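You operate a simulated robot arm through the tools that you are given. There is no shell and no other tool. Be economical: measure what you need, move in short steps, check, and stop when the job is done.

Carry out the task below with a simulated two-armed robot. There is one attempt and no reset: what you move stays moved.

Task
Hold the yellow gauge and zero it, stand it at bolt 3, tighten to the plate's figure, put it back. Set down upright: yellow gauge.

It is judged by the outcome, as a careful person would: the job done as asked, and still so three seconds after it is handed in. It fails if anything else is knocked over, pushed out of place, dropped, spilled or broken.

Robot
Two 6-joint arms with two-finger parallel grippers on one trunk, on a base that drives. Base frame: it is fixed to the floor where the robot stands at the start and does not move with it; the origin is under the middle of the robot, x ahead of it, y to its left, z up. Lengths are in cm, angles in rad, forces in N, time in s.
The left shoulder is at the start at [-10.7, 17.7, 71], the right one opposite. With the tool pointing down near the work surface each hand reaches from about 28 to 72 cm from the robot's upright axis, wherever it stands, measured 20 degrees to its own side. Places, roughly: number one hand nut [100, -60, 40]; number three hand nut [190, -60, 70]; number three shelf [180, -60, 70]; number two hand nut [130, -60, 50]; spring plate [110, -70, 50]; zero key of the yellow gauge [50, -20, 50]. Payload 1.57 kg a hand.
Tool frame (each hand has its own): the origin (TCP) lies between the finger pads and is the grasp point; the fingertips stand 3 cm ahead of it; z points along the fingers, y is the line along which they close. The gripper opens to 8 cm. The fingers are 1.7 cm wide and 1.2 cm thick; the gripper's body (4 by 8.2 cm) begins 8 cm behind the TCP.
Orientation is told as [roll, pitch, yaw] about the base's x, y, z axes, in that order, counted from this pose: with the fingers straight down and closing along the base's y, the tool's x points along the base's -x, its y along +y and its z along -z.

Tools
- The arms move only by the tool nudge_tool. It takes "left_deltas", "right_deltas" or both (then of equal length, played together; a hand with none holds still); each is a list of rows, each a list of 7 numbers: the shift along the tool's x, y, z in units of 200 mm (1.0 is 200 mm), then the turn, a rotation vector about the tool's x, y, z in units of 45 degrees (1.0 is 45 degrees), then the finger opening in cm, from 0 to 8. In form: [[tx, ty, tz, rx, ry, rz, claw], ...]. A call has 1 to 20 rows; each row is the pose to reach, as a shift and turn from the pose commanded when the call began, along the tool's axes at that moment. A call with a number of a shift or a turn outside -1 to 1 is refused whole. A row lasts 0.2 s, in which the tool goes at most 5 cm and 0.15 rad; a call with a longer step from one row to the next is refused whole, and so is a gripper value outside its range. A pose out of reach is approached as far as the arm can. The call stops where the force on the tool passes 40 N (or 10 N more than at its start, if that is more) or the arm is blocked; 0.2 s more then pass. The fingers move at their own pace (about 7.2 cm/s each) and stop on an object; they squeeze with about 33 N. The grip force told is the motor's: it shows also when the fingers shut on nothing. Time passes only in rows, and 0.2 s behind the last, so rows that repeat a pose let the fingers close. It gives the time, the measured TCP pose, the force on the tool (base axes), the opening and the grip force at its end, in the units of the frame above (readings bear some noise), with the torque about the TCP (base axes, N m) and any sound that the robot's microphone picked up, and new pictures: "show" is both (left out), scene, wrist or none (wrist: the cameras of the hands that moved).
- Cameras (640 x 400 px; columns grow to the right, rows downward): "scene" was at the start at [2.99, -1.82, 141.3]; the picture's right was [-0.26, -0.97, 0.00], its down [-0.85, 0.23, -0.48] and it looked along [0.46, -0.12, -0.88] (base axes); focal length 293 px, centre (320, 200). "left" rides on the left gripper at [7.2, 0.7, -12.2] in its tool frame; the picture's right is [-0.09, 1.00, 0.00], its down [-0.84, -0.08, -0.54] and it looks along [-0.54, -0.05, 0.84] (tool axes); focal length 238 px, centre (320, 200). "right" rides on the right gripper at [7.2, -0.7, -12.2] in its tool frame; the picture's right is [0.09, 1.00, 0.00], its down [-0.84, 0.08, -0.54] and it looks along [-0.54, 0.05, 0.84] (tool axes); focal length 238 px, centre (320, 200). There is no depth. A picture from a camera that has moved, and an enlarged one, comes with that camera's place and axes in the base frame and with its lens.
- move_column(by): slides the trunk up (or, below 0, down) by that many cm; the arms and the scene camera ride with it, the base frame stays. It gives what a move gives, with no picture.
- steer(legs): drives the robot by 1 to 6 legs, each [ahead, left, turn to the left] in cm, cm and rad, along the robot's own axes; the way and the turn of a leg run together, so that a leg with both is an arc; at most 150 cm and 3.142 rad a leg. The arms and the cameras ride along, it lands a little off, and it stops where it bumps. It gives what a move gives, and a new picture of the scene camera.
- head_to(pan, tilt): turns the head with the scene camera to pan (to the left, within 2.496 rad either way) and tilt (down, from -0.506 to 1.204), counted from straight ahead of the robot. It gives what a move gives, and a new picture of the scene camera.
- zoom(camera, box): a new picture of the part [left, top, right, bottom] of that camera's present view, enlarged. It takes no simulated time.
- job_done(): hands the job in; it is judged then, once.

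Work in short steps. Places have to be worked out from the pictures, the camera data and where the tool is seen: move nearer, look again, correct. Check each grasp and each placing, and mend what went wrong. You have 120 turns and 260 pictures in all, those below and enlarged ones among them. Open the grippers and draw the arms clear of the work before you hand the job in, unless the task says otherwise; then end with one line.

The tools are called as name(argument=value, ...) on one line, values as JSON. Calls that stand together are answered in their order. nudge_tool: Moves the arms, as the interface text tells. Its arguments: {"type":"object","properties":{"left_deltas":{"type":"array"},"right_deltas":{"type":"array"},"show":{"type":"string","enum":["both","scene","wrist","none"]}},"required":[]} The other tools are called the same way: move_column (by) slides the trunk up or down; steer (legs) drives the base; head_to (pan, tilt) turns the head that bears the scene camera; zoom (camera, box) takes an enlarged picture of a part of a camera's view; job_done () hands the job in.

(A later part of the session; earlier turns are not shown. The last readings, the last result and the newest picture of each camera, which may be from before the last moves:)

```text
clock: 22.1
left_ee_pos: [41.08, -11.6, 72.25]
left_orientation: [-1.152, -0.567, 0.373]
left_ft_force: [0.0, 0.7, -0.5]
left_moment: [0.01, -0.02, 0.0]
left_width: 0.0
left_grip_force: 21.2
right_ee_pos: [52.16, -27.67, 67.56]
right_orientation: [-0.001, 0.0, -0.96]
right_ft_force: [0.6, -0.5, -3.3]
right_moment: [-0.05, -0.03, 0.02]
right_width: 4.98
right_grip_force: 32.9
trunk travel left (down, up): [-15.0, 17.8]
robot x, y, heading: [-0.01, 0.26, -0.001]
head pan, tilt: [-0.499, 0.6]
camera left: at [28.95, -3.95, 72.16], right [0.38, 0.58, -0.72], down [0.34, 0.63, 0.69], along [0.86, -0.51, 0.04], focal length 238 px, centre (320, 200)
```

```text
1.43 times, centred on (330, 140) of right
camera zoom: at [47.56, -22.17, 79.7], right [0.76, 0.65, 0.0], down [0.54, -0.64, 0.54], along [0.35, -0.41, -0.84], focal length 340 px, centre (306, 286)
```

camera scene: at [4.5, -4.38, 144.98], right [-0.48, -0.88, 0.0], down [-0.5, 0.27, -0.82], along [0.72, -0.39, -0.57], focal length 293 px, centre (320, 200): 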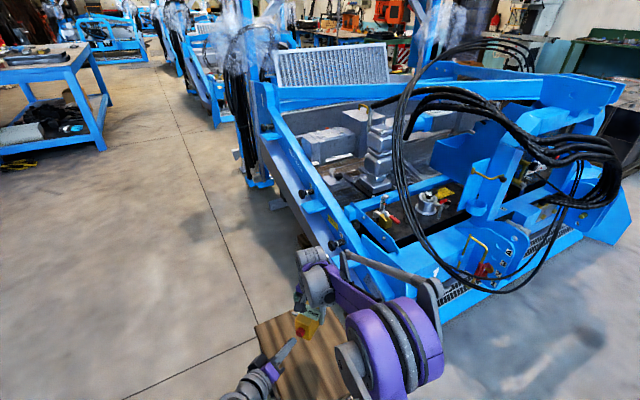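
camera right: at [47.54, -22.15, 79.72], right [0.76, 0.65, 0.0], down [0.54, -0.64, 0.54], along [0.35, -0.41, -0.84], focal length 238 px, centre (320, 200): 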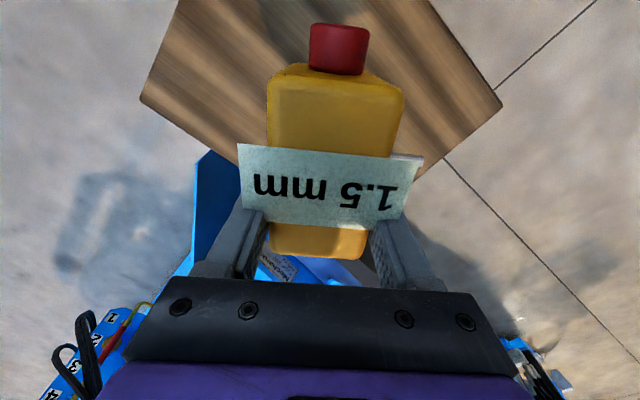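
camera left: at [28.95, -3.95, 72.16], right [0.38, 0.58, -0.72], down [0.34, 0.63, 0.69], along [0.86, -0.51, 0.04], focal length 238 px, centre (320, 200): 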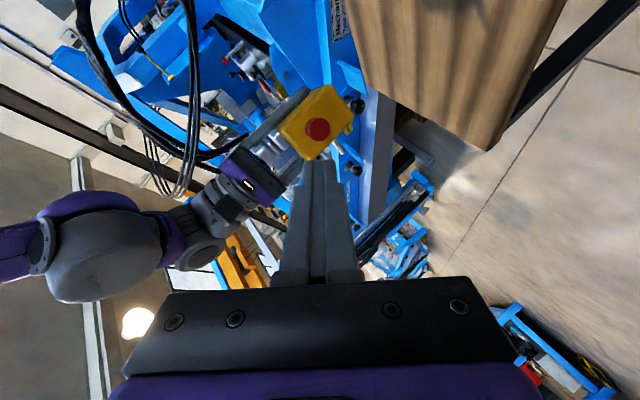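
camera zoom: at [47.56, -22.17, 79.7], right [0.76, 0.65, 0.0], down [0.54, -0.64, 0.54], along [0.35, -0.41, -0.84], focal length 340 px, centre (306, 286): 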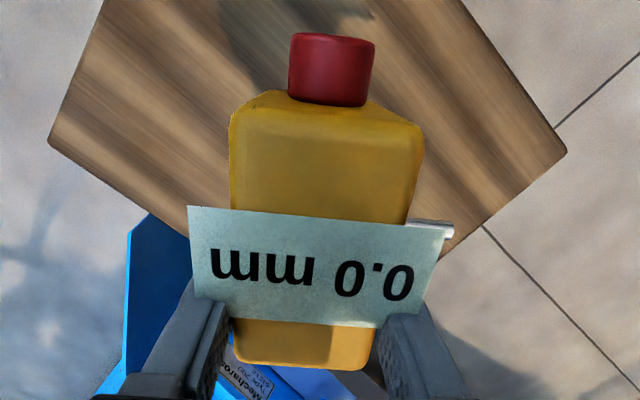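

Zero stays. I drive: strafe left 45 cm clear of the stool, then ahead 100 cm.

steer(legs=[[0, 45, 0], [100, 0, 0]])

```text
clock: 31.4
left_ee_pos: [140.92, 34.84, 72.28]
left_orientation: [-1.152, -0.566, 0.387]
left_ft_force: [-0.5, -0.2, 0.2]
left_moment: [-0.03, 0.01, 0.01]
left_width: 0.01
left_grip_force: 20.8
right_ee_pos: [152.23, 18.89, 67.59]
right_orientation: [0.001, -0.001, -0.947]
right_ft_force: [-1.3, 0.0, -3.7]
right_moment: [-0.07, -0.03, -0.03]
right_width: 4.99
right_grip_force: 33.0
trunk travel left (down, up): [-15.0, 17.8]
robot x, y, heading: [100.19, 46.16, 0.019]
head pan, tilt: [-0.499, 0.6]
camera scene: at [104.26, 41.64, 144.98], right [-0.47, -0.88, 0.0], down [-0.5, 0.26, -0.82], along [0.73, -0.39, -0.57], focal length 293 px, centre (320, 200)
```

scene: 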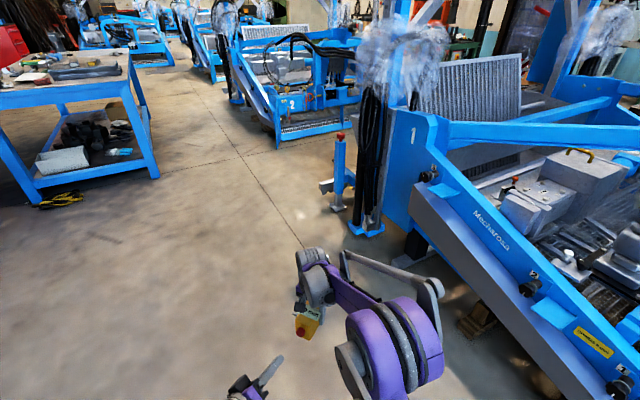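

Nut 3 judged at about [186,-60,75]. I drive on 85 cm, turn right to face the machine, and come 35 cm nearer.

steer(legs=[[85, 0, 0], [0, 0, -1.59], [35, 0, 0]])

head_to(pan=0, tilt=0.75)

```text
clock: 41.5
left_ee_pos: [175.12, -29.49, 72.36]
left_orientation: [-1.154, -0.565, -1.161]
left_ft_force: [0.3, -0.4, 0.5]
left_moment: [0.0, -0.02, -0.01]
left_width: 0.0
left_grip_force: 21.4
right_ee_pos: [159.44, -41.1, 67.59]
right_orientation: [0.0, 0.0, -2.493]
right_ft_force: [-0.5, 0.2, -3.2]
right_moment: [0.0, 0.04, -0.01]
right_width: 4.99
right_grip_force: 33.0
trunk travel left (down, up): [-15.0, 17.8]
robot x, y, heading: [185.14, 12.01, -1.534]
head pan, tilt: [-0.499, 0.6]
camera scene: at [181.05, 7.19, 144.98], right [-0.89, 0.45, 0.0], down [0.25, 0.51, -0.82], along [-0.37, -0.74, -0.57], focal length 293 px, centre (320, 200)
```

scene: 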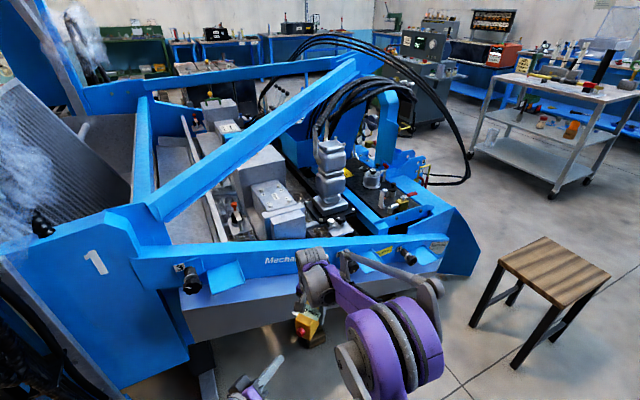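

```text
clock: 42.4
left_ee_pos: [175.04, -29.5, 72.29]
left_orientation: [-1.154, -0.569, -1.16]
left_ft_force: [0.2, 0.9, -0.2]
left_moment: [0.01, 0.01, 0.02]
left_width: 0.0
left_grip_force: 21.1
right_ee_pos: [159.44, -41.14, 67.46]
right_orientation: [-0.001, 0.0, -2.493]
right_ft_force: [0.8, -0.5, -3.0]
right_moment: [-0.05, 0.06, 0.03]
right_width: 4.97
right_grip_force: 33.0
trunk travel left (down, up): [-15.0, 17.8]
robot x, y, heading: [185.41, 12.19, -1.532]
head pan, tilt: [0.0, 0.75]
camera scene: at [185.29, 6.88, 143.7], right [-1.0, -0.04, 0.0], down [-0.02, 0.68, -0.73], along [0.03, -0.73, -0.68], focal length 293 px, centre (320, 200)
```

scene: 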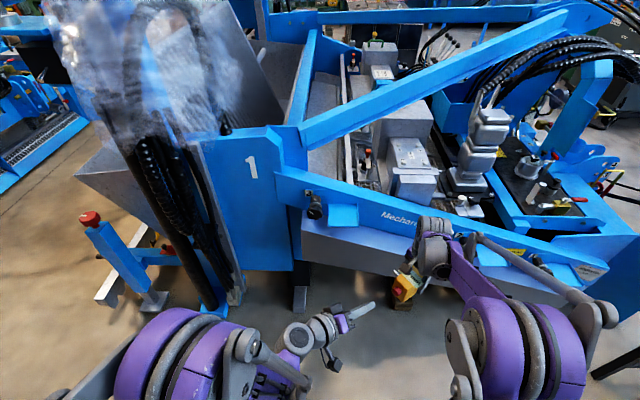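

zoom(camera="scene", box=[280, 160, 380, 240])

zoom(camera="scene", box=[480, 220, 600, 300])

```text
5.00 times, centred on (330, 200) of scene
camera zoom: at [185.29, 6.88, 143.7], right [-1.0, -0.04, 0.0], down [-0.02, 0.68, -0.73], along [0.03, -0.73, -0.68], focal length 1464 px, centre (270, 200)
```

zoom: 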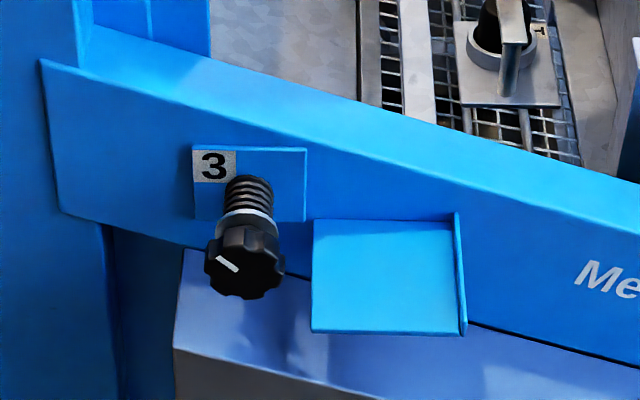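

```text
5.00 times, centred on (540, 260) of scene
camera zoom: at [185.29, 6.88, 143.7], right [-1.0, -0.04, 0.0], down [-0.02, 0.68, -0.73], along [0.03, -0.73, -0.68], focal length 1464 px, centre (-780, -100)
```

zoom: 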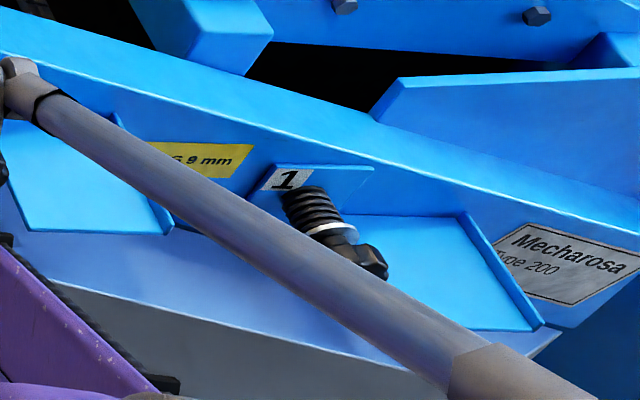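

Bolt 3 (numbered), its spring and knob, and the shelf to its right are clear. I move the left hand off to the left while turning it to point at the machine, and raise/turn the right hand gently.

nudge_tool(left_deltas=[[-0.017, 0.025, -0.056, -0.022, -0.058, 0, 0], [-0.035, 0.05, -0.113, -0.043, -0.115, 0, 0], [-0.052, 0.075, -0.169, -0.065, -0.173, 0, 0], [-0.069, 0.1, -0.225, -0.086, -0.231, 0, 0], [-0.087, 0.125, -0.28, -0.108, -0.289, 0, 0], [-0.104, 0.15, -0.338, -0.129, -0.346, 0, 0], [-0.121, 0.175, -0.394, -0.15, -0.404, 0, 0], [-0.138, 0.2, -0.45, -0.172, -0.462, 0, 0], [-0.156, 0.225, -0.507, -0.194, -0.519, 0, 0], [-0.173, 0.25, -0.563, -0.215, -0.577, 0, 0]], right_deltas=[[0, 0, -0.04, 0, 0, -0.03, 2], [0, 0, -0.1, 0, 0, -0.1, 2], [0, 0, -0.16, 0, 0, -0.17, 2], [0, 0, -0.23, 0, 0, -0.25, 2], [0, 0, -0.3, 0, 0, -0.33, 2], [0, 0, -0.37, 0, 0, -0.41, 2], [0, 0, -0.44, 0, 0, -0.49, 2], [0, 0, -0.51, 0, 0, -0.56, 2], [0, 0, -0.57, 0, 0, -0.62, 2], [0, 0, -0.6, 0, 0, -0.64, 2]], show="scene")

```text
clock: 44.6
left_ee_pos: [187.13, -29.2, 77.11]
left_orientation: [-1.308, -0.721, -0.628]
left_ft_force: [0.1, -0.5, -0.4]
left_moment: [0.01, 0.02, 0.02]
left_width: 0.0
left_grip_force: 21.4
left hand out of reach, approached as far as the arm can: row 6, 7, 8, 9, 10
right_ee_pos: [159.28, -41.12, 79.53]
right_orientation: [-0.001, 0.0, -1.989]
right_ft_force: [0.0, 0.4, -2.3]
right_moment: [-0.07, 0.03, 0.01]
right_width: 4.98
right_grip_force: 32.6
trunk travel left (down, up): [-15.0, 17.8]
robot x, y, heading: [185.25, 12.04, -1.534]
head pan, tilt: [0.0, 0.75]
camera scene: at [185.3, 6.9, 143.69], right [-1.0, -0.04, 0.0], down [-0.02, 0.68, -0.73], along [0.03, -0.73, -0.68], focal length 293 px, centre (320, 200)
```

scene: 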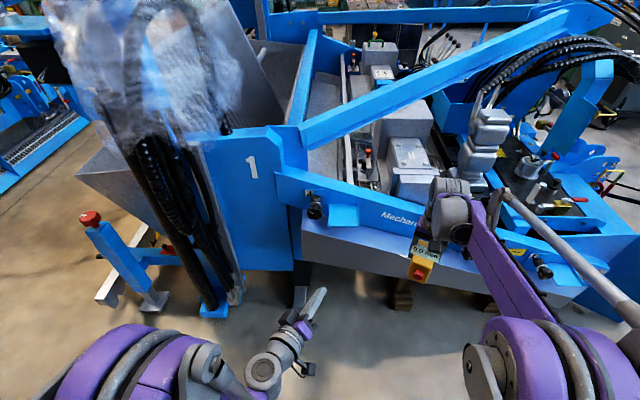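

Both hands continue: left to about [203,-35,76] pointing at the machine, right with gauge to about [178,-35,82] squared up to the shelf.

nudge_tool(left_deltas=[[-0.06, 0.06, -0.01, -0.022, -0.06, 0, 0], [-0.12, 0.12, -0.02, -0.044, -0.12, 0, 0], [-0.18, 0.18, -0.03, -0.066, -0.18, 0, 0], [-0.24, 0.25, -0.04, -0.088, -0.24, 0, 0], [-0.3, 0.31, -0.05, -0.11, -0.3, 0, 0], [-0.36, 0.37, -0.055, -0.132, -0.36, 0, 0], [-0.42, 0.43, -0.06, -0.154, -0.42, 0, 0], [-0.48, 0.5, -0.065, -0.176, -0.48, 0, 0], [-0.54, 0.56, -0.07, -0.198, -0.54, 0, 0], [-0.585, 0.62, -0.07, -0.218, -0.585, 0, 0], [-0.585, 0.62, -0.07, -0.218, -0.585, 0, 0], [-0.585, 0.62, -0.07, -0.218, -0.585, 0, 0], [-0.585, 0.62, -0.07, -0.218, -0.585, 0, 0], [-0.585, 0.62, -0.07, -0.218, -0.585, 0, 0]], right_deltas=[[0.02, 0.02, -0.01, 0, 0, -0.01, 2], [0.06, 0.07, -0.02, 0, 0, -0.04, 2], [0.11, 0.12, -0.03, 0, 0, -0.08, 2], [0.16, 0.18, -0.04, 0, 0, -0.12, 2], [0.21, 0.24, -0.05, 0, 0, -0.16, 2], [0.27, 0.3, -0.06, 0, 0, -0.2, 2], [0.33, 0.36, -0.07, 0, 0, -0.25, 2], [0.38, 0.42, -0.08, 0, 0, -0.3, 2], [0.43, 0.48, -0.09, 0, 0, -0.35, 2], [0.48, 0.54, -0.1, 0, 0, -0.4, 2], [0.54, 0.6, -0.11, 0, 0, -0.45, 2], [0.6, 0.66, -0.12, 0, 0, -0.5, 2], [0.64, 0.71, -0.125, 0, 0, -0.53, 2], [0.655, 0.733, -0.125, 0, 0, -0.532, 2]], show="both")

```text
clock: 47.6
left_ee_pos: [204.08, -36.52, 77.83]
left_orientation: [-1.568, -0.784, -0.006]
left_ft_force: [0.4, -0.5, -0.6]
left_moment: [0.02, -0.01, -0.03]
left_width: 0.01
left_grip_force: 21.1
left hand out of reach, approached as far as the arm can: row 1, 2, 3, 4, 5, 6, 7, 8, 9, 10, 11, 12, 13, 14
right_ee_pos: [178.16, -35.07, 82.12]
right_orientation: [0.001, 0.0, -1.573]
right_ft_force: [0.0, 0.4, -2.5]
right_moment: [-0.05, -0.04, 0.0]
right_width: 4.96
right_grip_force: 32.9
trunk travel left (down, up): [-15.0, 17.8]
robot x, y, heading: [185.65, 11.77, -1.542]
head pan, tilt: [0.0, 0.75]
camera scene: at [185.31, 6.89, 143.69], right [-1.0, -0.04, 0.0], down [-0.02, 0.68, -0.73], along [0.03, -0.73, -0.68], focal length 293 px, centre (320, 200)
camera right: at [177.54, -27.84, 94.23], right [1.0, 0.09, 0.0], down [0.08, -0.84, 0.54], along [0.05, -0.54, -0.84], focal length 238 px, centre (320, 200)
camera left: at [199.54, -24.25, 72.39], right [0.77, 0.0, -0.64], down [0.54, 0.54, 0.65], along [0.34, -0.84, 0.42], focal length 238 px, centre (320, 200)
```

scene: 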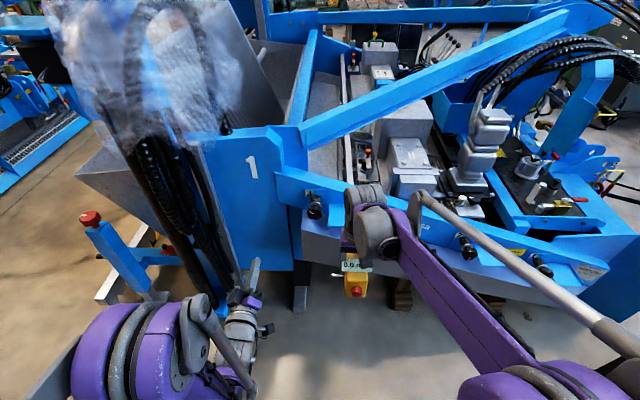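
right: 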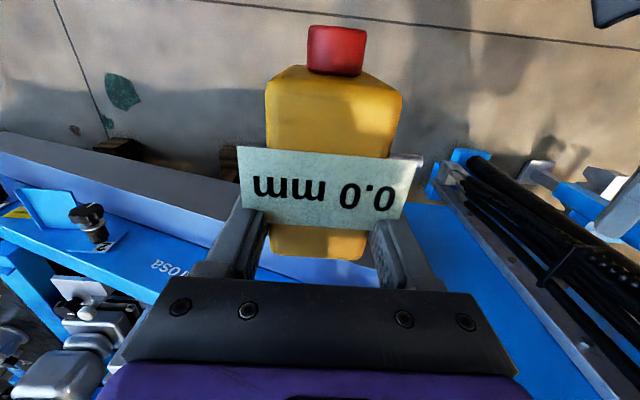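
left: 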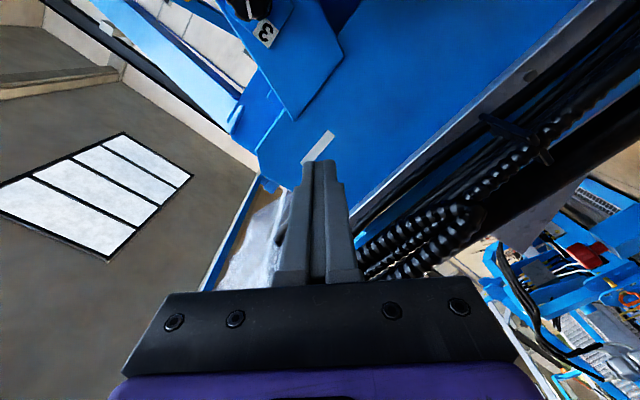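

Both poses are as wanted. I drive 17 cm ahead and look.

steer(legs=[[17, 0, -0.03]])

zoom(camera="scene", box=[240, 160, 440, 330])

zoom(camera="right", box=[0, 0, 640, 400])

zoom(camera="left", box=[0, 0, 640, 400])

```text
clock: 49.1
left_ee_pos: [203.17, -53.89, 77.83]
left_orientation: [-1.57, -0.784, -0.036]
left_ft_force: [0.2, -0.2, -0.5]
left_moment: [-0.02, 0.0, -0.02]
left_width: 0.0
left_grip_force: 21.6
right_ee_pos: [177.17, -51.87, 82.13]
right_orientation: [0.0, 0.0, -1.602]
right_ft_force: [-0.2, -0.1, -3.1]
right_moment: [-0.07, 0.01, 0.0]
right_width: 4.96
right_grip_force: 33.0
trunk travel left (down, up): [-15.0, 17.8]
robot x, y, heading: [185.79, -4.54, -1.564]
head pan, tilt: [0.0, 0.75]
camera scene: at [185.52, -10.09, 143.69], right [-1.0, -0.01, 0.0], down [0.0, 0.68, -0.73], along [0.0, -0.73, -0.68], focal length 293 px, centre (320, 200)
```

scene: 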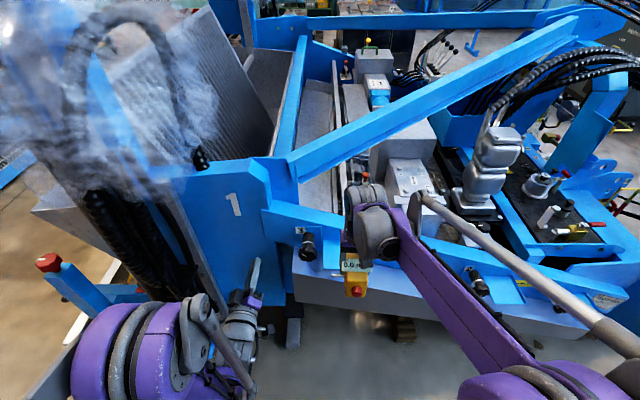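

```text
2.35 times, centred on (340, 245) of scene
camera zoom: at [185.52, -10.09, 143.69], right [-1.0, -0.01, 0.0], down [0.0, 0.68, -0.73], along [0.0, -0.73, -0.68], focal length 689 px, centre (273, 94)
```

zoom: 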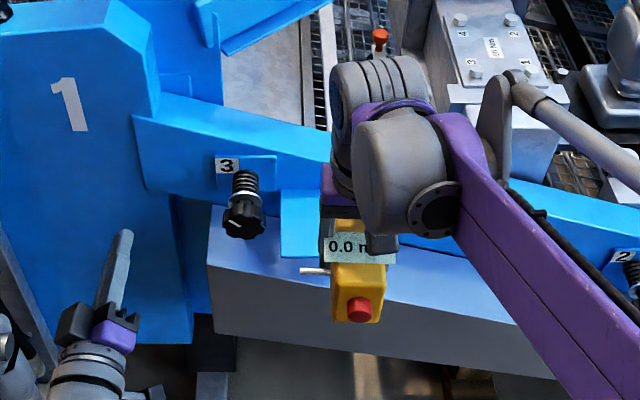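

```text
1.00 times, centred on (320, 200) of right (not enlarged: the box is as wide or as high as the picture)
camera zoom: at [176.72, -44.54, 94.21], right [1.0, 0.06, 0.0], down [0.05, -0.84, 0.54], along [0.03, -0.54, -0.84], focal length 238 px, centre (320, 200)
```

zoom: 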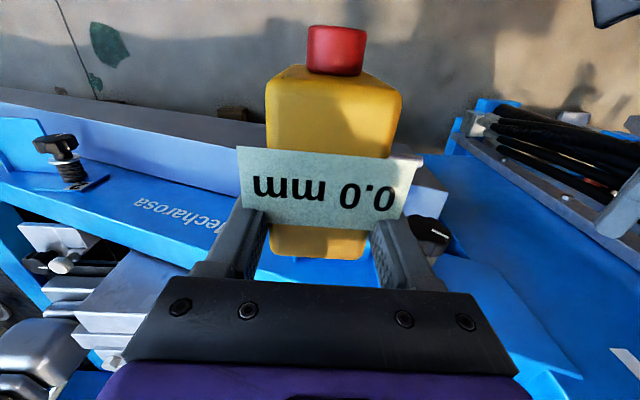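

```text
1.00 times, centred on (320, 200) of left (not enlarged: the box is as wide or as high as the picture)
camera zoom: at [198.82, -41.58, 72.36], right [0.77, -0.03, -0.64], down [0.56, 0.52, 0.65], along [0.32, -0.85, 0.41], focal length 238 px, centre (320, 200)
```

zoom: 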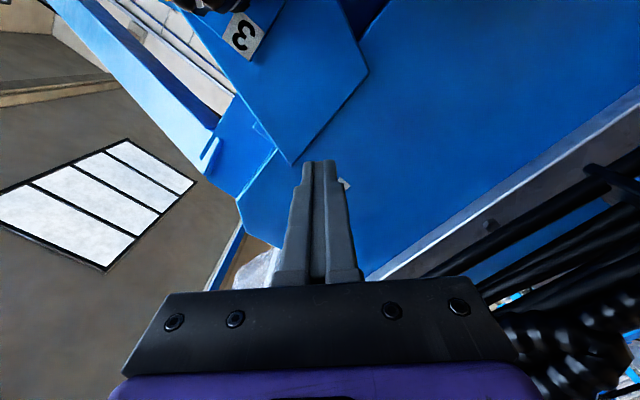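

Shelf top ≈ z 70, spanning x 175–184.6, y −70…−59; knob front ≈ [189.3,−62.8,72.5]. I carry the gauge over the shelf at the present height.

nudge_tool(right_deltas=[[-0.03, 0.01, 0, 0, 0, -0.01, 2], [-0.09, 0.02, 0, 0, 0, -0.02, 2], [-0.15, 0.04, 0, 0, 0, -0.03, 2], [-0.22, 0.06, 0, 0, 0, -0.04, 2], [-0.29, 0.08, 0, 0, 0, -0.04, 2], [-0.36, 0.1, 0, 0, 0, -0.04, 2], [-0.43, 0.12, 0, 0, 0, -0.04, 2], [-0.5, 0.14, 0, 0, 0, -0.04, 2], [-0.57, 0.15, 0, 0, 0, -0.04, 2], [-0.64, 0.16, 0, 0, 0, -0.04, 2], [-0.7, 0.17, 0, 0, 0, -0.04, 2], [-0.74, 0.178, 0, 0, 0, -0.04, 2], [-0.75, 0.178, 0, 0, 0, -0.04, 2]], show="both")

zoom(camera="scene", box=[280, 190, 400, 290])

```text
clock: 51.9
left_ee_pos: [203.1, -54.0, 77.79]
left_orientation: [-1.568, -0.784, -0.037]
left_ft_force: [0.5, -0.7, 0.3]
left_moment: [0.03, 0.0, -0.01]
left_width: 0.0
left_grip_force: 21.0
right_ee_pos: [180.16, -66.76, 82.16]
right_orientation: [0.0, 0.0, -1.572]
right_ft_force: [-0.1, 0.3, -2.0]
right_moment: [-0.09, 0.01, 0.0]
right_width: 4.98
right_grip_force: 33.7
trunk travel left (down, up): [-15.0, 17.8]
robot x, y, heading: [185.65, -4.77, -1.558]
head pan, tilt: [0.0, 0.75]
camera scene: at [185.52, -10.0, 143.69], right [-1.0, -0.01, 0.0], down [0.0, 0.68, -0.73], along [0.0, -0.73, -0.68], focal length 293 px, centre (320, 200)
camera right: at [179.64, -59.57, 94.27], right [1.0, 0.09, 0.0], down [0.08, -0.84, 0.54], along [0.05, -0.54, -0.84], focal length 238 px, centre (320, 200)
```

scene: 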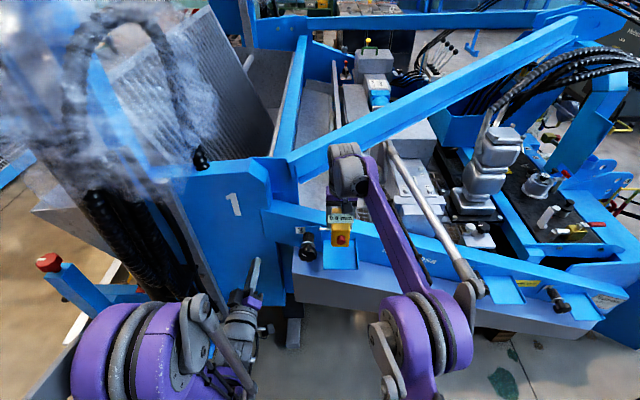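
right: 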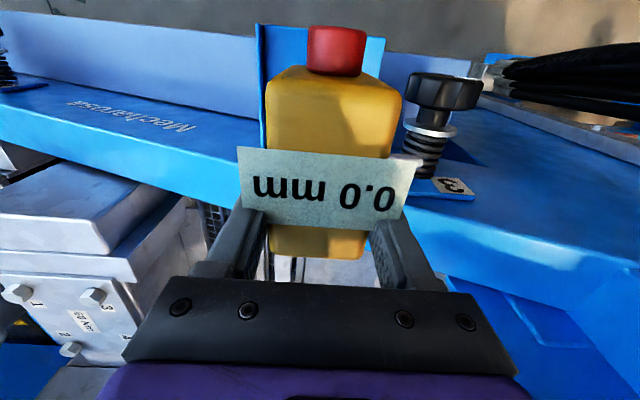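

```text
4.00 times, centred on (340, 240) of scene
camera zoom: at [185.52, -10.0, 143.69], right [-1.0, -0.01, 0.0], down [0.0, 0.68, -0.73], along [0.0, -0.73, -0.68], focal length 1171 px, centre (240, 40)
```

zoom: 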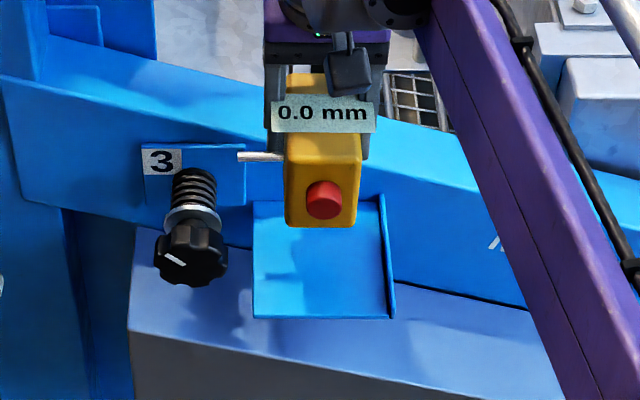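

The gauge is above the shelf, aligned. I lower 6 cm, then look.

nudge_tool(right_deltas=[[0, 0, 0.03, 0, 0, 0, 2], [0, 0, 0.08, 0, 0, 0, 2], [0, 0, 0.13, 0, 0, 0, 2], [0, 0, 0.18, 0, 0, 0, 2], [0, 0, 0.23, 0, 0, 0, 2], [0, 0, 0.28, 0, 0, 0, 2], [0, 0, 0.3, 0, 0, 0, 2]], show="wrist")

zoom(camera="scene", box=[280, 190, 400, 290])

```text
clock: 53.5
left_ee_pos: [203.19, -53.92, 77.85]
left_orientation: [-1.569, -0.785, -0.036]
left_ft_force: [0.2, -0.2, 0.2]
left_moment: [0.01, -0.01, -0.01]
left_width: 0.0
left_grip_force: 21.6
right_ee_pos: [180.29, -66.82, 76.2]
right_orientation: [0.0, -0.001, -1.571]
right_ft_force: [-0.2, -0.5, -1.8]
right_moment: [-0.07, 0.0, -0.03]
right_width: 4.99
right_grip_force: 33.4
trunk travel left (down, up): [-15.0, 17.8]
robot x, y, heading: [185.7, -4.7, -1.565]
head pan, tilt: [0.0, 0.75]
camera right: at [179.67, -59.62, 88.17], right [1.0, 0.09, 0.0], down [0.08, -0.84, 0.54], along [0.05, -0.54, -0.84], focal length 238 px, centre (320, 200)
```

right: 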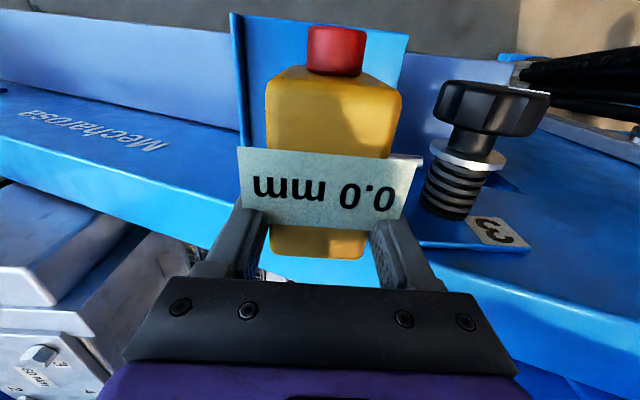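

```text
4.00 times, centred on (340, 240) of scene
camera zoom: at [185.52, -10.01, 143.69], right [-1.0, -0.01, 0.0], down [0.0, 0.68, -0.73], along [0.0, -0.73, -0.68], focal length 1171 px, centre (240, 40)
```

zoom: 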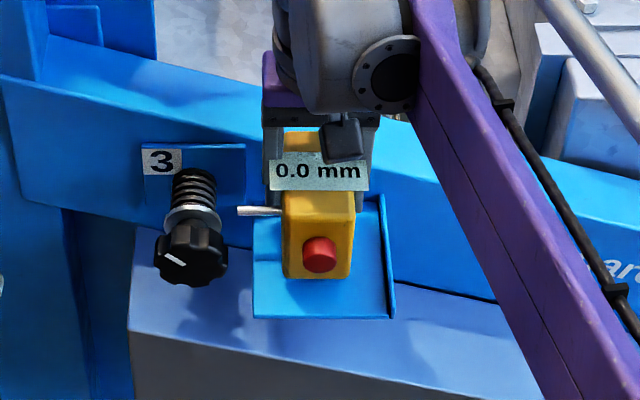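

Still free. I lower by fine steps.

nudge_tool(right_deltas=[[0, 0, 0.015, 0, 0, 0, 2], [0, 0, 0.03, 0, 0, 0, 2], [0, 0, 0.045, 0, 0, 0, 2], [0, 0, 0.06, 0, 0, 0, 2], [0, 0, 0.06, 0, 0, 0, 2]], show="none")

zoom(camera="scene", box=[300, 210, 380, 280])

```text
clock: 54.7
left_ee_pos: [203.05, -54.0, 77.69]
left_orientation: [-1.572, -0.782, -0.035]
left_ft_force: [0.5, 0.3, -0.9]
left_moment: [-0.02, 0.01, 0.01]
left_width: 0.03
left_grip_force: 21.3
right_ee_pos: [180.13, -66.73, 74.87]
right_orientation: [-0.001, -0.001, -1.57]
right_ft_force: [0.4, -1.5, 1.8]
right_moment: [0.14, -0.02, -0.03]
right_width: 4.98
right_grip_force: 32.6
trunk travel left (down, up): [-15.0, 17.8]
robot x, y, heading: [185.32, -4.97, -1.562]
head pan, tilt: [0.0, 0.75]
```

```text
5.71 times, centred on (340, 245) of scene
camera zoom: at [185.53, -9.98, 143.7], right [-1.0, -0.01, 0.0], down [0.0, 0.68, -0.73], along [0.0, -0.73, -0.68], focal length 1673 px, centre (206, -57)
```

zoom: 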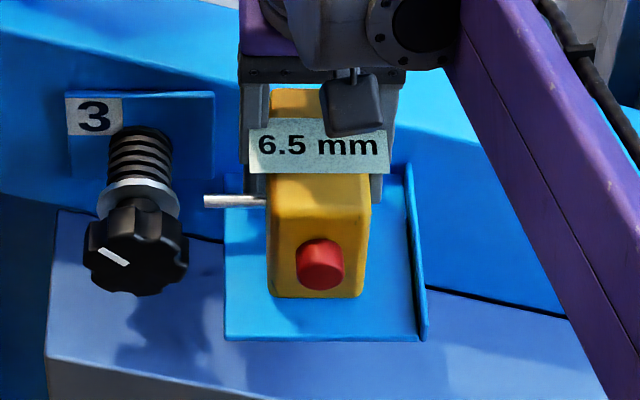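

The gauge stands on the shelf (force reversed) and now reads 6.5 mm. I release, opening only to 6.4 cm.

nudge_tool(right_deltas=[[0, 0, 0.003, 0, 0, 0, 2], [0, 0, 0.003, 0, 0, 0, 5], [0, 0, 0.003, 0, 0, 0, 5.6], [0, 0, 0.003, 0, 0, 0, 6.4], [0, 0, 0.003, 0, 0, 0, 6.4]], show="wrist")

zoom(camera="scene", box=[300, 210, 380, 280])

```text
clock: 55.9
left_ee_pos: [203.15, -54.03, 77.8]
left_orientation: [-1.571, -0.783, -0.037]
left_ft_force: [-0.3, 0.1, 0.2]
left_moment: [0.0, 0.03, -0.01]
left_width: 0.02
left_grip_force: 21.2
right_ee_pos: [180.26, -66.75, 74.94]
right_orientation: [0.0, 0.0, -1.572]
right_ft_force: [-0.9, -0.2, -0.2]
right_moment: [-0.01, -0.03, -0.02]
right_width: 6.38
right_grip_force: 0.1
trunk travel left (down, up): [-15.0, 17.8]
robot x, y, heading: [185.7, -4.95, -1.558]
head pan, tilt: [0.0, 0.75]
camera right: at [179.6, -59.55, 87.03], right [1.0, 0.09, 0.0], down [0.08, -0.84, 0.54], along [0.05, -0.54, -0.84], focal length 238 px, centre (320, 200)
```

right: 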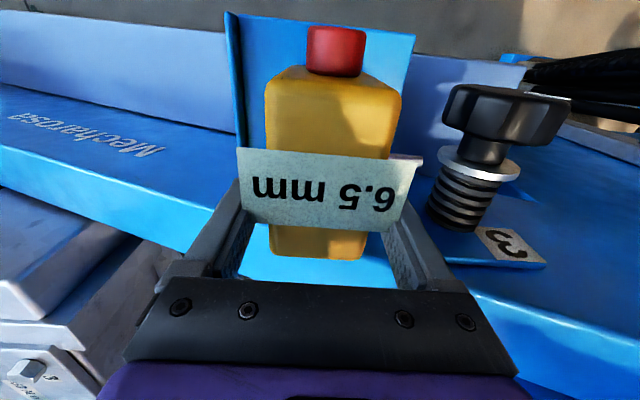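

```text
5.71 times, centred on (340, 245) of scene
camera zoom: at [185.52, -9.97, 143.7], right [-1.0, -0.01, 0.0], down [0.0, 0.68, -0.73], along [0.0, -0.73, -0.68], focal length 1673 px, centre (206, -57)
```

zoom: 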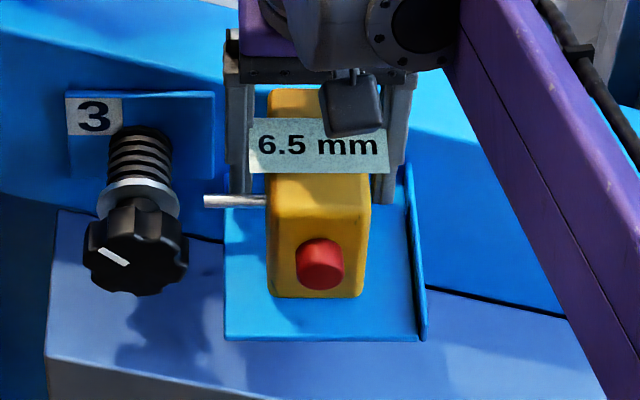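

It stands freely. I lift the right hand straight up and back, then bring the open left hand in front of the knob.

nudge_tool(right_deltas=[[0, 0, -0.1, 0, 0, 0, 6.4], [0, 0, -0.25, 0, 0, 0, 6.4], [0, 0, -0.4, 0, 0, 0, 6.4], [0, 0, -0.55, 0, 0, 0, 6.4], [0.1, 0, -0.65, 0, 0, 0, 6.4], [0.2, 0, -0.7, 0, 0, 0, 6.4], [0.2, 0, -0.7, 0, 0, 0, 6.4]], left_deltas=[[0.1, -0.054, 0.004, 0, 0, 0, 8], [0.2, -0.109, 0.008, 0, 0, 0, 8], [0.31, -0.163, 0.012, 0, 0, 0, 8], [0.41, -0.218, 0.016, 0, 0, 0, 8], [0.52, -0.272, 0.02, 0, 0, 0, 8], [0.62, -0.327, 0.024, 0, 0, 0, 8], [0.62, -0.327, 0.024, 0, 0, 0, 8]], show="both")

```text
clock: 57.5
left_ee_pos: [197.19, -55.71, 75.27]
left_orientation: [-1.548, -0.782, -0.147]
left_ft_force: [0.3, -0.2, -0.4]
left_moment: [0.01, -0.01, 0.0]
left_width: 8.01
left_grip_force: 0.1
left hand out of reach, approached as far as the arm can: row 1, 2, 3, 4, 5, 6, 7
right_ee_pos: [180.19, -62.9, 88.79]
right_orientation: [-0.001, 0.002, -1.57]
right_ft_force: [0.0, 0.2, -0.2]
right_moment: [-0.01, -0.02, 0.01]
right_width: 6.42
right_grip_force: 0.1
trunk travel left (down, up): [-15.0, 17.8]
robot x, y, heading: [185.37, -4.95, -1.559]
head pan, tilt: [0.0, 0.75]
camera scene: at [185.53, -10.0, 143.69], right [-1.0, -0.01, 0.0], down [0.0, 0.68, -0.73], along [0.0, -0.73, -0.68], focal length 293 px, centre (320, 200)
camera right: at [179.53, -55.69, 100.83], right [1.0, 0.09, 0.0], down [0.08, -0.84, 0.54], along [0.05, -0.54, -0.84], focal length 238 px, centre (320, 200)
camera left: at [194.12, -42.89, 70.07], right [0.76, -0.09, -0.64], down [0.6, 0.46, 0.65], along [0.23, -0.89, 0.4], focal length 238 px, centre (320, 200)
```

scene: 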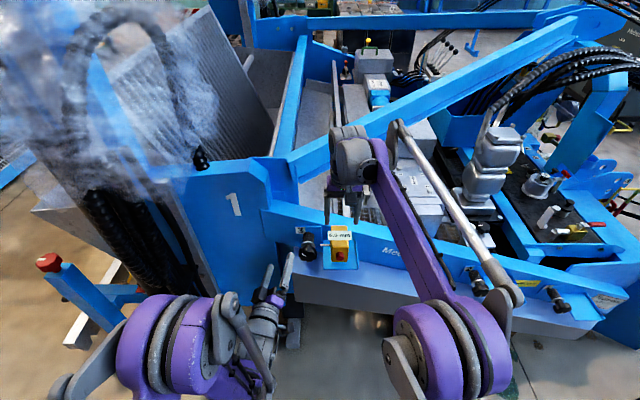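
right: 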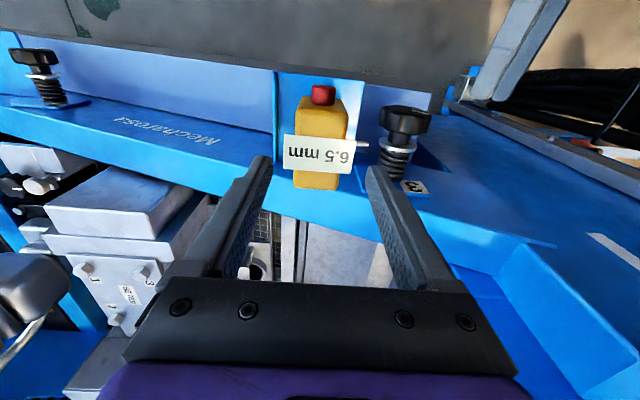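
left: 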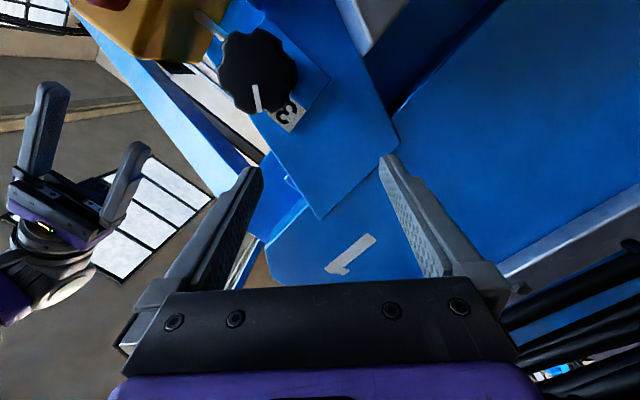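

The gauge stands well and reads 6.5 mm. The left arm is at a joint limit; I try turning it 45° about its pointing axis (camera downward), pulling back a little.

nudge_tool(left_deltas=[[0, 0, -0.02, 0, 0, 0.15, 8], [0, 0, -0.04, 0, 0, 0.3, 8], [0, 0, -0.06, 0, 0, 0.45, 8], [0, 0, -0.08, 0, 0, 0.6, 8], [0, 0, -0.1, 0, 0, 0.75, 8], [0, 0, -0.1, 0, 0, 0.9, 8], [0, 0, -0.1, 0, 0, 1.0, 8], [0, 0, -0.1, 0, 0, 1.0, 8]], show="wrist")

```text
clock: 59.3
left_ee_pos: [197.58, -54.93, 76.22]
left_orientation: [-0.102, -1.554, -1.6]
left_ft_force: [0.9, 0.6, 0.6]
left_moment: [0.02, -0.02, 0.02]
left_width: 7.99
left_grip_force: 0.1
left hand out of reach, approached as far as the arm can: row 3, 4, 5, 6, 7, 8
right_ee_pos: [180.2, -62.89, 88.71]
right_orientation: [0.001, 0.002, -1.57]
right_ft_force: [-0.1, -0.1, -0.6]
right_moment: [0.01, 0.05, 0.01]
right_width: 6.39
right_grip_force: 0.0
trunk travel left (down, up): [-15.0, 17.8]
robot x, y, heading: [185.55, -4.76, -1.563]
head pan, tilt: [0.0, 0.75]
camera left: at [199.68, -42.74, 69.32], right [0.99, -0.13, 0.09], down [-0.01, 0.53, 0.85], along [-0.16, -0.84, 0.53], focal length 238 px, centre (320, 200)
```

left: 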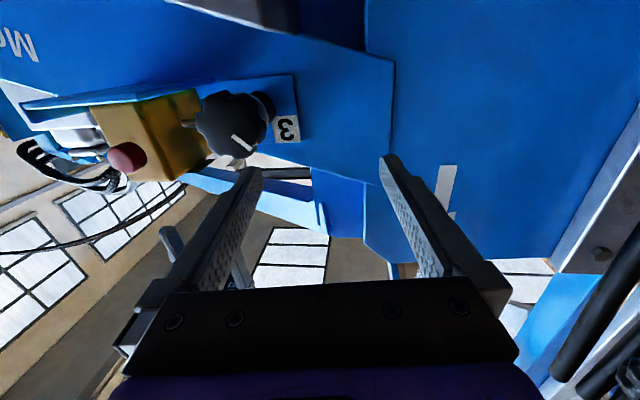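

The left arm is too folded at this distance. I drive back 17 cm and 8 cm to the robot's right so the nut is comfortably before the left shoulder.

steer(legs=[[-17, 0, 0], [0, -8, 0]])

nudge_tool(left_deltas=[[0, 0, 0.05, 0, 0, 0, 8], [0, 0, 0.1, 0, 0, 0, 8], [0, 0, 0.1, 0, 0, 0, 8]], show="wrist")

```text
clock: 61.7
left_ee_pos: [189.77, -38.03, 76.31]
left_orientation: [-0.143, -1.552, -1.55]
left_ft_force: [0.3, 0.4, 0.5]
left_moment: [-0.01, 0.0, 0.0]
left_width: 8.0
left_grip_force: 0.0
right_ee_pos: [172.5, -46.18, 88.84]
right_orientation: [0.0, -0.001, -1.564]
right_ft_force: [0.2, 0.2, -0.4]
right_moment: [-0.04, 0.0, 0.03]
right_width: 6.4
right_grip_force: 0.0
trunk travel left (down, up): [-15.0, 17.8]
robot x, y, heading: [177.26, 12.02, -1.557]
head pan, tilt: [0.0, 0.75]
camera scene: at [177.49, 6.75, 143.7], right [-1.0, -0.01, 0.0], down [-0.01, 0.68, -0.73], along [0.01, -0.73, -0.68], focal length 293 px, centre (320, 200)
```

scene: 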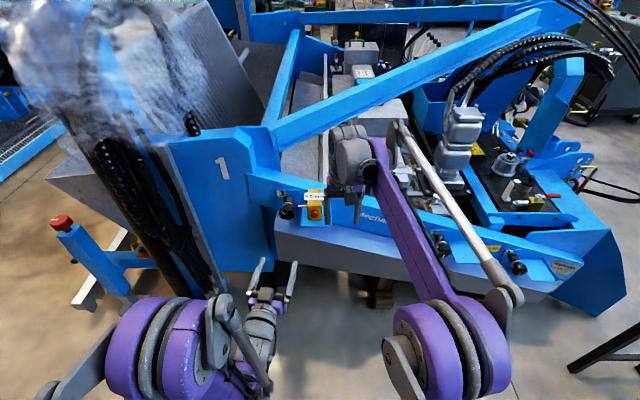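

```text
clock: 62.5
left_ee_pos: [189.63, -40.21, 76.09]
left_orientation: [-0.164, -1.555, -1.531]
left_ft_force: [-0.5, 1.0, -0.3]
left_moment: [0.0, 0.01, -0.02]
left_width: 8.01
left_grip_force: 0.0
right_ee_pos: [172.39, -46.2, 88.84]
right_orientation: [0.001, 0.0, -1.563]
right_ft_force: [-0.1, -0.2, 0.3]
right_moment: [0.01, 0.01, -0.01]
right_width: 6.42
right_grip_force: 0.0
trunk travel left (down, up): [-15.0, 17.8]
robot x, y, heading: [177.86, 11.83, -1.558]
head pan, tilt: [0.0, 0.75]
camera left: at [191.67, -27.9, 69.22], right [0.99, -0.12, 0.09], down [-0.01, 0.53, 0.85], along [-0.15, -0.84, 0.53], focal length 238 px, centre (320, 200)
```

left: 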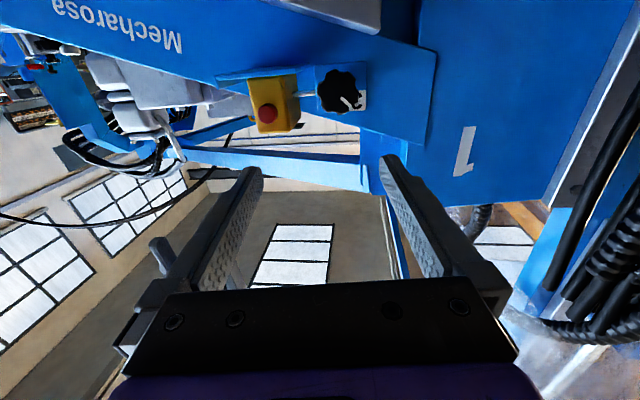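

Now the arm is free to move. From this view the knob is at about [190,−61.5,73.7]. I straighten the hand and approach to 10 cm short of it.

nudge_tool(left_deltas=[[0.02, 0.012, 0.08, -0.03, 0, 0, 8], [0.04, 0.024, 0.16, -0.06, 0, 0, 8], [0.06, 0.036, 0.24, -0.09, 0, 0, 8], [0.08, 0.048, 0.32, -0.12, 0, 0, 8], [0.1, 0.06, 0.4, -0.155, 0, 0, 8], [0.117, 0.068, 0.485, -0.155, 0, 0, 8], [0.117, 0.068, 0.485, -0.155, 0, 0, 8]], show="wrist")

nudge_tool(left_deltas=[[0, 0, 0, 0, 0, -0.17, 7], [0, 0, 0, 0, 0, -0.34, 7], [0, 0, 0, 0, 0, -0.51, 7], [0, 0, 0, 0, 0, -0.68, 7], [0, 0, 0, 0, 0, -0.85, 7], [0, 0, 0, 0, 0, -1.0, 7], [0, 0, 0, 0, 0, -1.0, 7]], show="none")

nudge_tool(left_deltas=[[0, 0, 0, 0, 0, -0.17, 7], [0, 0, 0, 0, 0, -0.34, 7], [0, 0, 0, 0, 0, -0.51, 7], [0, 0, 0, 0, 0, -0.68, 7], [0, 0, 0, 0, 0, -0.85, 7], [0, 0, 0, 0, 0, -1.0, 7], [0, 0, 0, 0, 0, -1.0, 7]], show="both")

```text
clock: 64.1
left_ee_pos: [191.32, -48.36, 72.24]
left_orientation: [0.812, -1.423, -2.491]
left_ft_force: [-0.3, -0.2, 0.4]
left_moment: [0.01, -0.06, -0.04]
left_width: 8.01
left_grip_force: 0.1
left hand out of reach, approached as far as the arm can: row 1, 2, 3, 4, 5, 6
right_ee_pos: [172.48, -46.22, 88.73]
right_orientation: [0.0, 0.0, -1.565]
right_ft_force: [-0.1, -0.2, -0.7]
right_moment: [-0.02, -0.02, -0.02]
right_width: 6.41
right_grip_force: 0.0
trunk travel left (down, up): [-15.0, 17.8]
robot x, y, heading: [177.5, 12.06, -1.555]
head pan, tilt: [0.0, 0.75]
camera left: at [193.92, -35.65, 66.49], right [0.97, -0.12, 0.2], down [-0.12, 0.47, 0.87], along [-0.2, -0.87, 0.44], focal length 238 px, centre (320, 200)
```

left: 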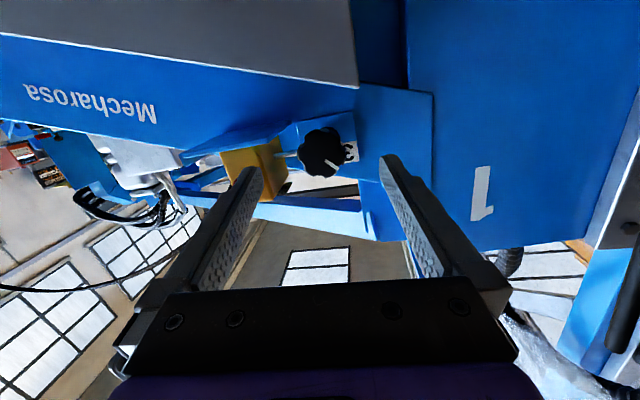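

```text
clock: 65.7
left_ee_pos: [193.79, -49.83, 73.44]
left_orientation: [-1.532, -0.784, -0.075]
left_ft_force: [-0.3, 1.0, 0.3]
left_moment: [0.0, 0.06, -0.02]
left_width: 7.01
left_grip_force: 0.0
left hand out of reach, approached as far as the arm can: row 1, 2, 3, 4, 5, 6, 7
right_ee_pos: [172.46, -46.27, 88.75]
right_orientation: [0.0, -0.001, -1.564]
right_ft_force: [0.0, -0.2, -0.3]
right_moment: [-0.01, 0.0, 0.0]
right_width: 6.37
right_grip_force: 0.0
trunk travel left (down, up): [-15.0, 17.8]
robot x, y, heading: [177.51, 11.98, -1.557]
head pan, tilt: [0.0, 0.75]
```

```text
clock: 67.3
left_ee_pos: [193.87, -50.08, 73.7]
left_orientation: [-1.545, 0.002, -0.048]
left_ft_force: [-0.9, 0.5, 0.3]
left_moment: [0.0, 0.0, 0.01]
left_width: 6.98
left_grip_force: 0.0
left hand out of reach, approached as far as the arm can: row 1, 2, 3, 4, 5, 6
right_ee_pos: [172.61, -46.26, 88.76]
right_orientation: [-0.001, 0.0, -1.563]
right_ft_force: [-0.5, -0.1, -0.2]
right_moment: [0.02, 0.04, 0.02]
right_width: 6.41
right_grip_force: 0.0
trunk travel left (down, up): [-15.0, 17.8]
robot x, y, heading: [177.58, 11.95, -1.556]
head pan, tilt: [0.0, 0.75]
camera scene: at [177.54, 6.75, 143.7], right [-1.0, -0.01, 0.0], down [-0.01, 0.68, -0.73], along [0.01, -0.73, -0.68], focal length 293 px, centre (320, 200)
camera left: at [187.27, -37.43, 73.49], right [0.09, 0.02, -1.0], down [0.86, 0.5, 0.09], along [0.5, -0.87, 0.03], focal length 238 px, centre (320, 200)
```

scene: 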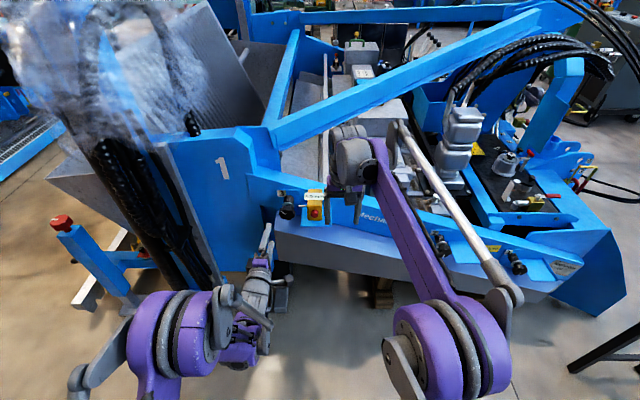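
left: 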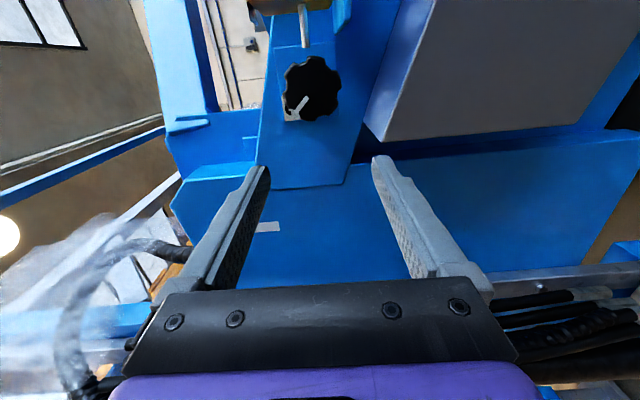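

The limit is sideways: the left hand pointing ahead needs the target further left. I shift the robot 14 cm to its right and 3 cm back.

steer(legs=[[-3, -14, 0]])

nudge_tool(left_deltas=[[0, 0, 0, 0, 0, 0, 7], [0, 0, 0, 0, 0, 0, 7]], show="wrist")

```text
clock: 69.2
left_ee_pos: [180.07, -47.11, 73.76]
left_orientation: [-1.545, 0.0, -0.046]
left_ft_force: [0.5, -0.3, 0.7]
left_moment: [-0.02, 0.01, 0.03]
left_width: 7.02
left_grip_force: 0.1
right_ee_pos: [158.58, -43.41, 88.74]
right_orientation: [-0.001, 0.0, -1.56]
right_ft_force: [-0.4, -0.9, -0.9]
right_moment: [0.0, -0.03, 0.01]
right_width: 6.4
right_grip_force: 0.1
trunk travel left (down, up): [-15.0, 17.8]
robot x, y, heading: [163.14, 14.8, -1.556]
head pan, tilt: [0.0, 0.75]
camera scene: at [163.36, 9.54, 143.7], right [-1.0, -0.02, 0.0], down [-0.01, 0.68, -0.73], along [0.01, -0.73, -0.68], focal length 293 px, centre (320, 200)
```

scene: 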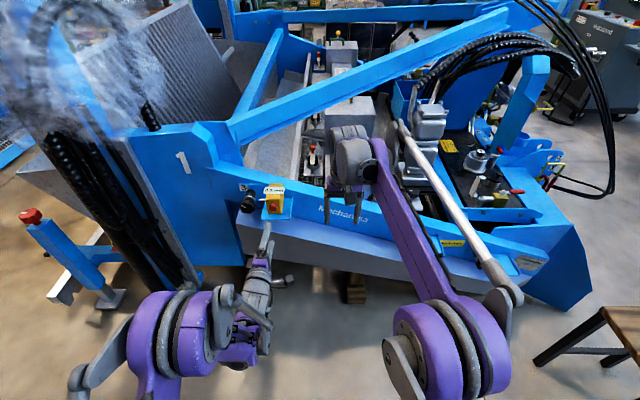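

```text
clock: 69.8
left_ee_pos: [180.02, -47.22, 73.7]
left_orientation: [-1.544, 0.001, -0.048]
left_ft_force: [0.7, -0.3, -1.2]
left_moment: [0.0, -0.03, 0.02]
left_width: 7.0
left_grip_force: 0.0
right_ee_pos: [158.71, -43.42, 88.76]
right_orientation: [-0.001, 0.0, -1.56]
right_ft_force: [-0.3, 0.2, 0.0]
right_moment: [0.03, 0.03, 0.01]
right_width: 6.39
right_grip_force: 0.1
trunk travel left (down, up): [-15.0, 17.8]
robot x, y, heading: [162.72, 14.29, -1.549]
head pan, tilt: [0.0, 0.75]
camera left: at [173.31, -34.61, 73.48], right [0.09, 0.02, -1.0], down [0.86, 0.5, 0.09], along [0.5, -0.86, 0.03], focal length 238 px, centre (320, 200)
```

left: 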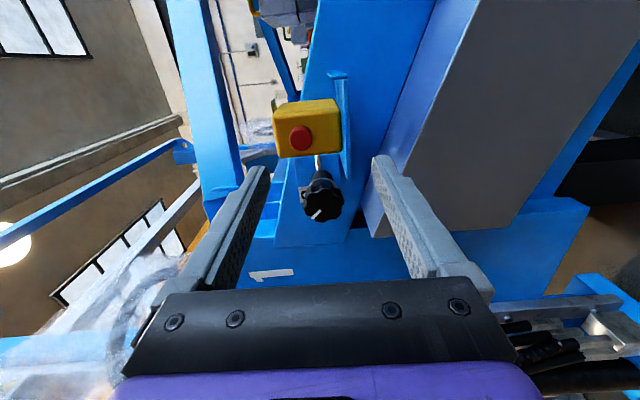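

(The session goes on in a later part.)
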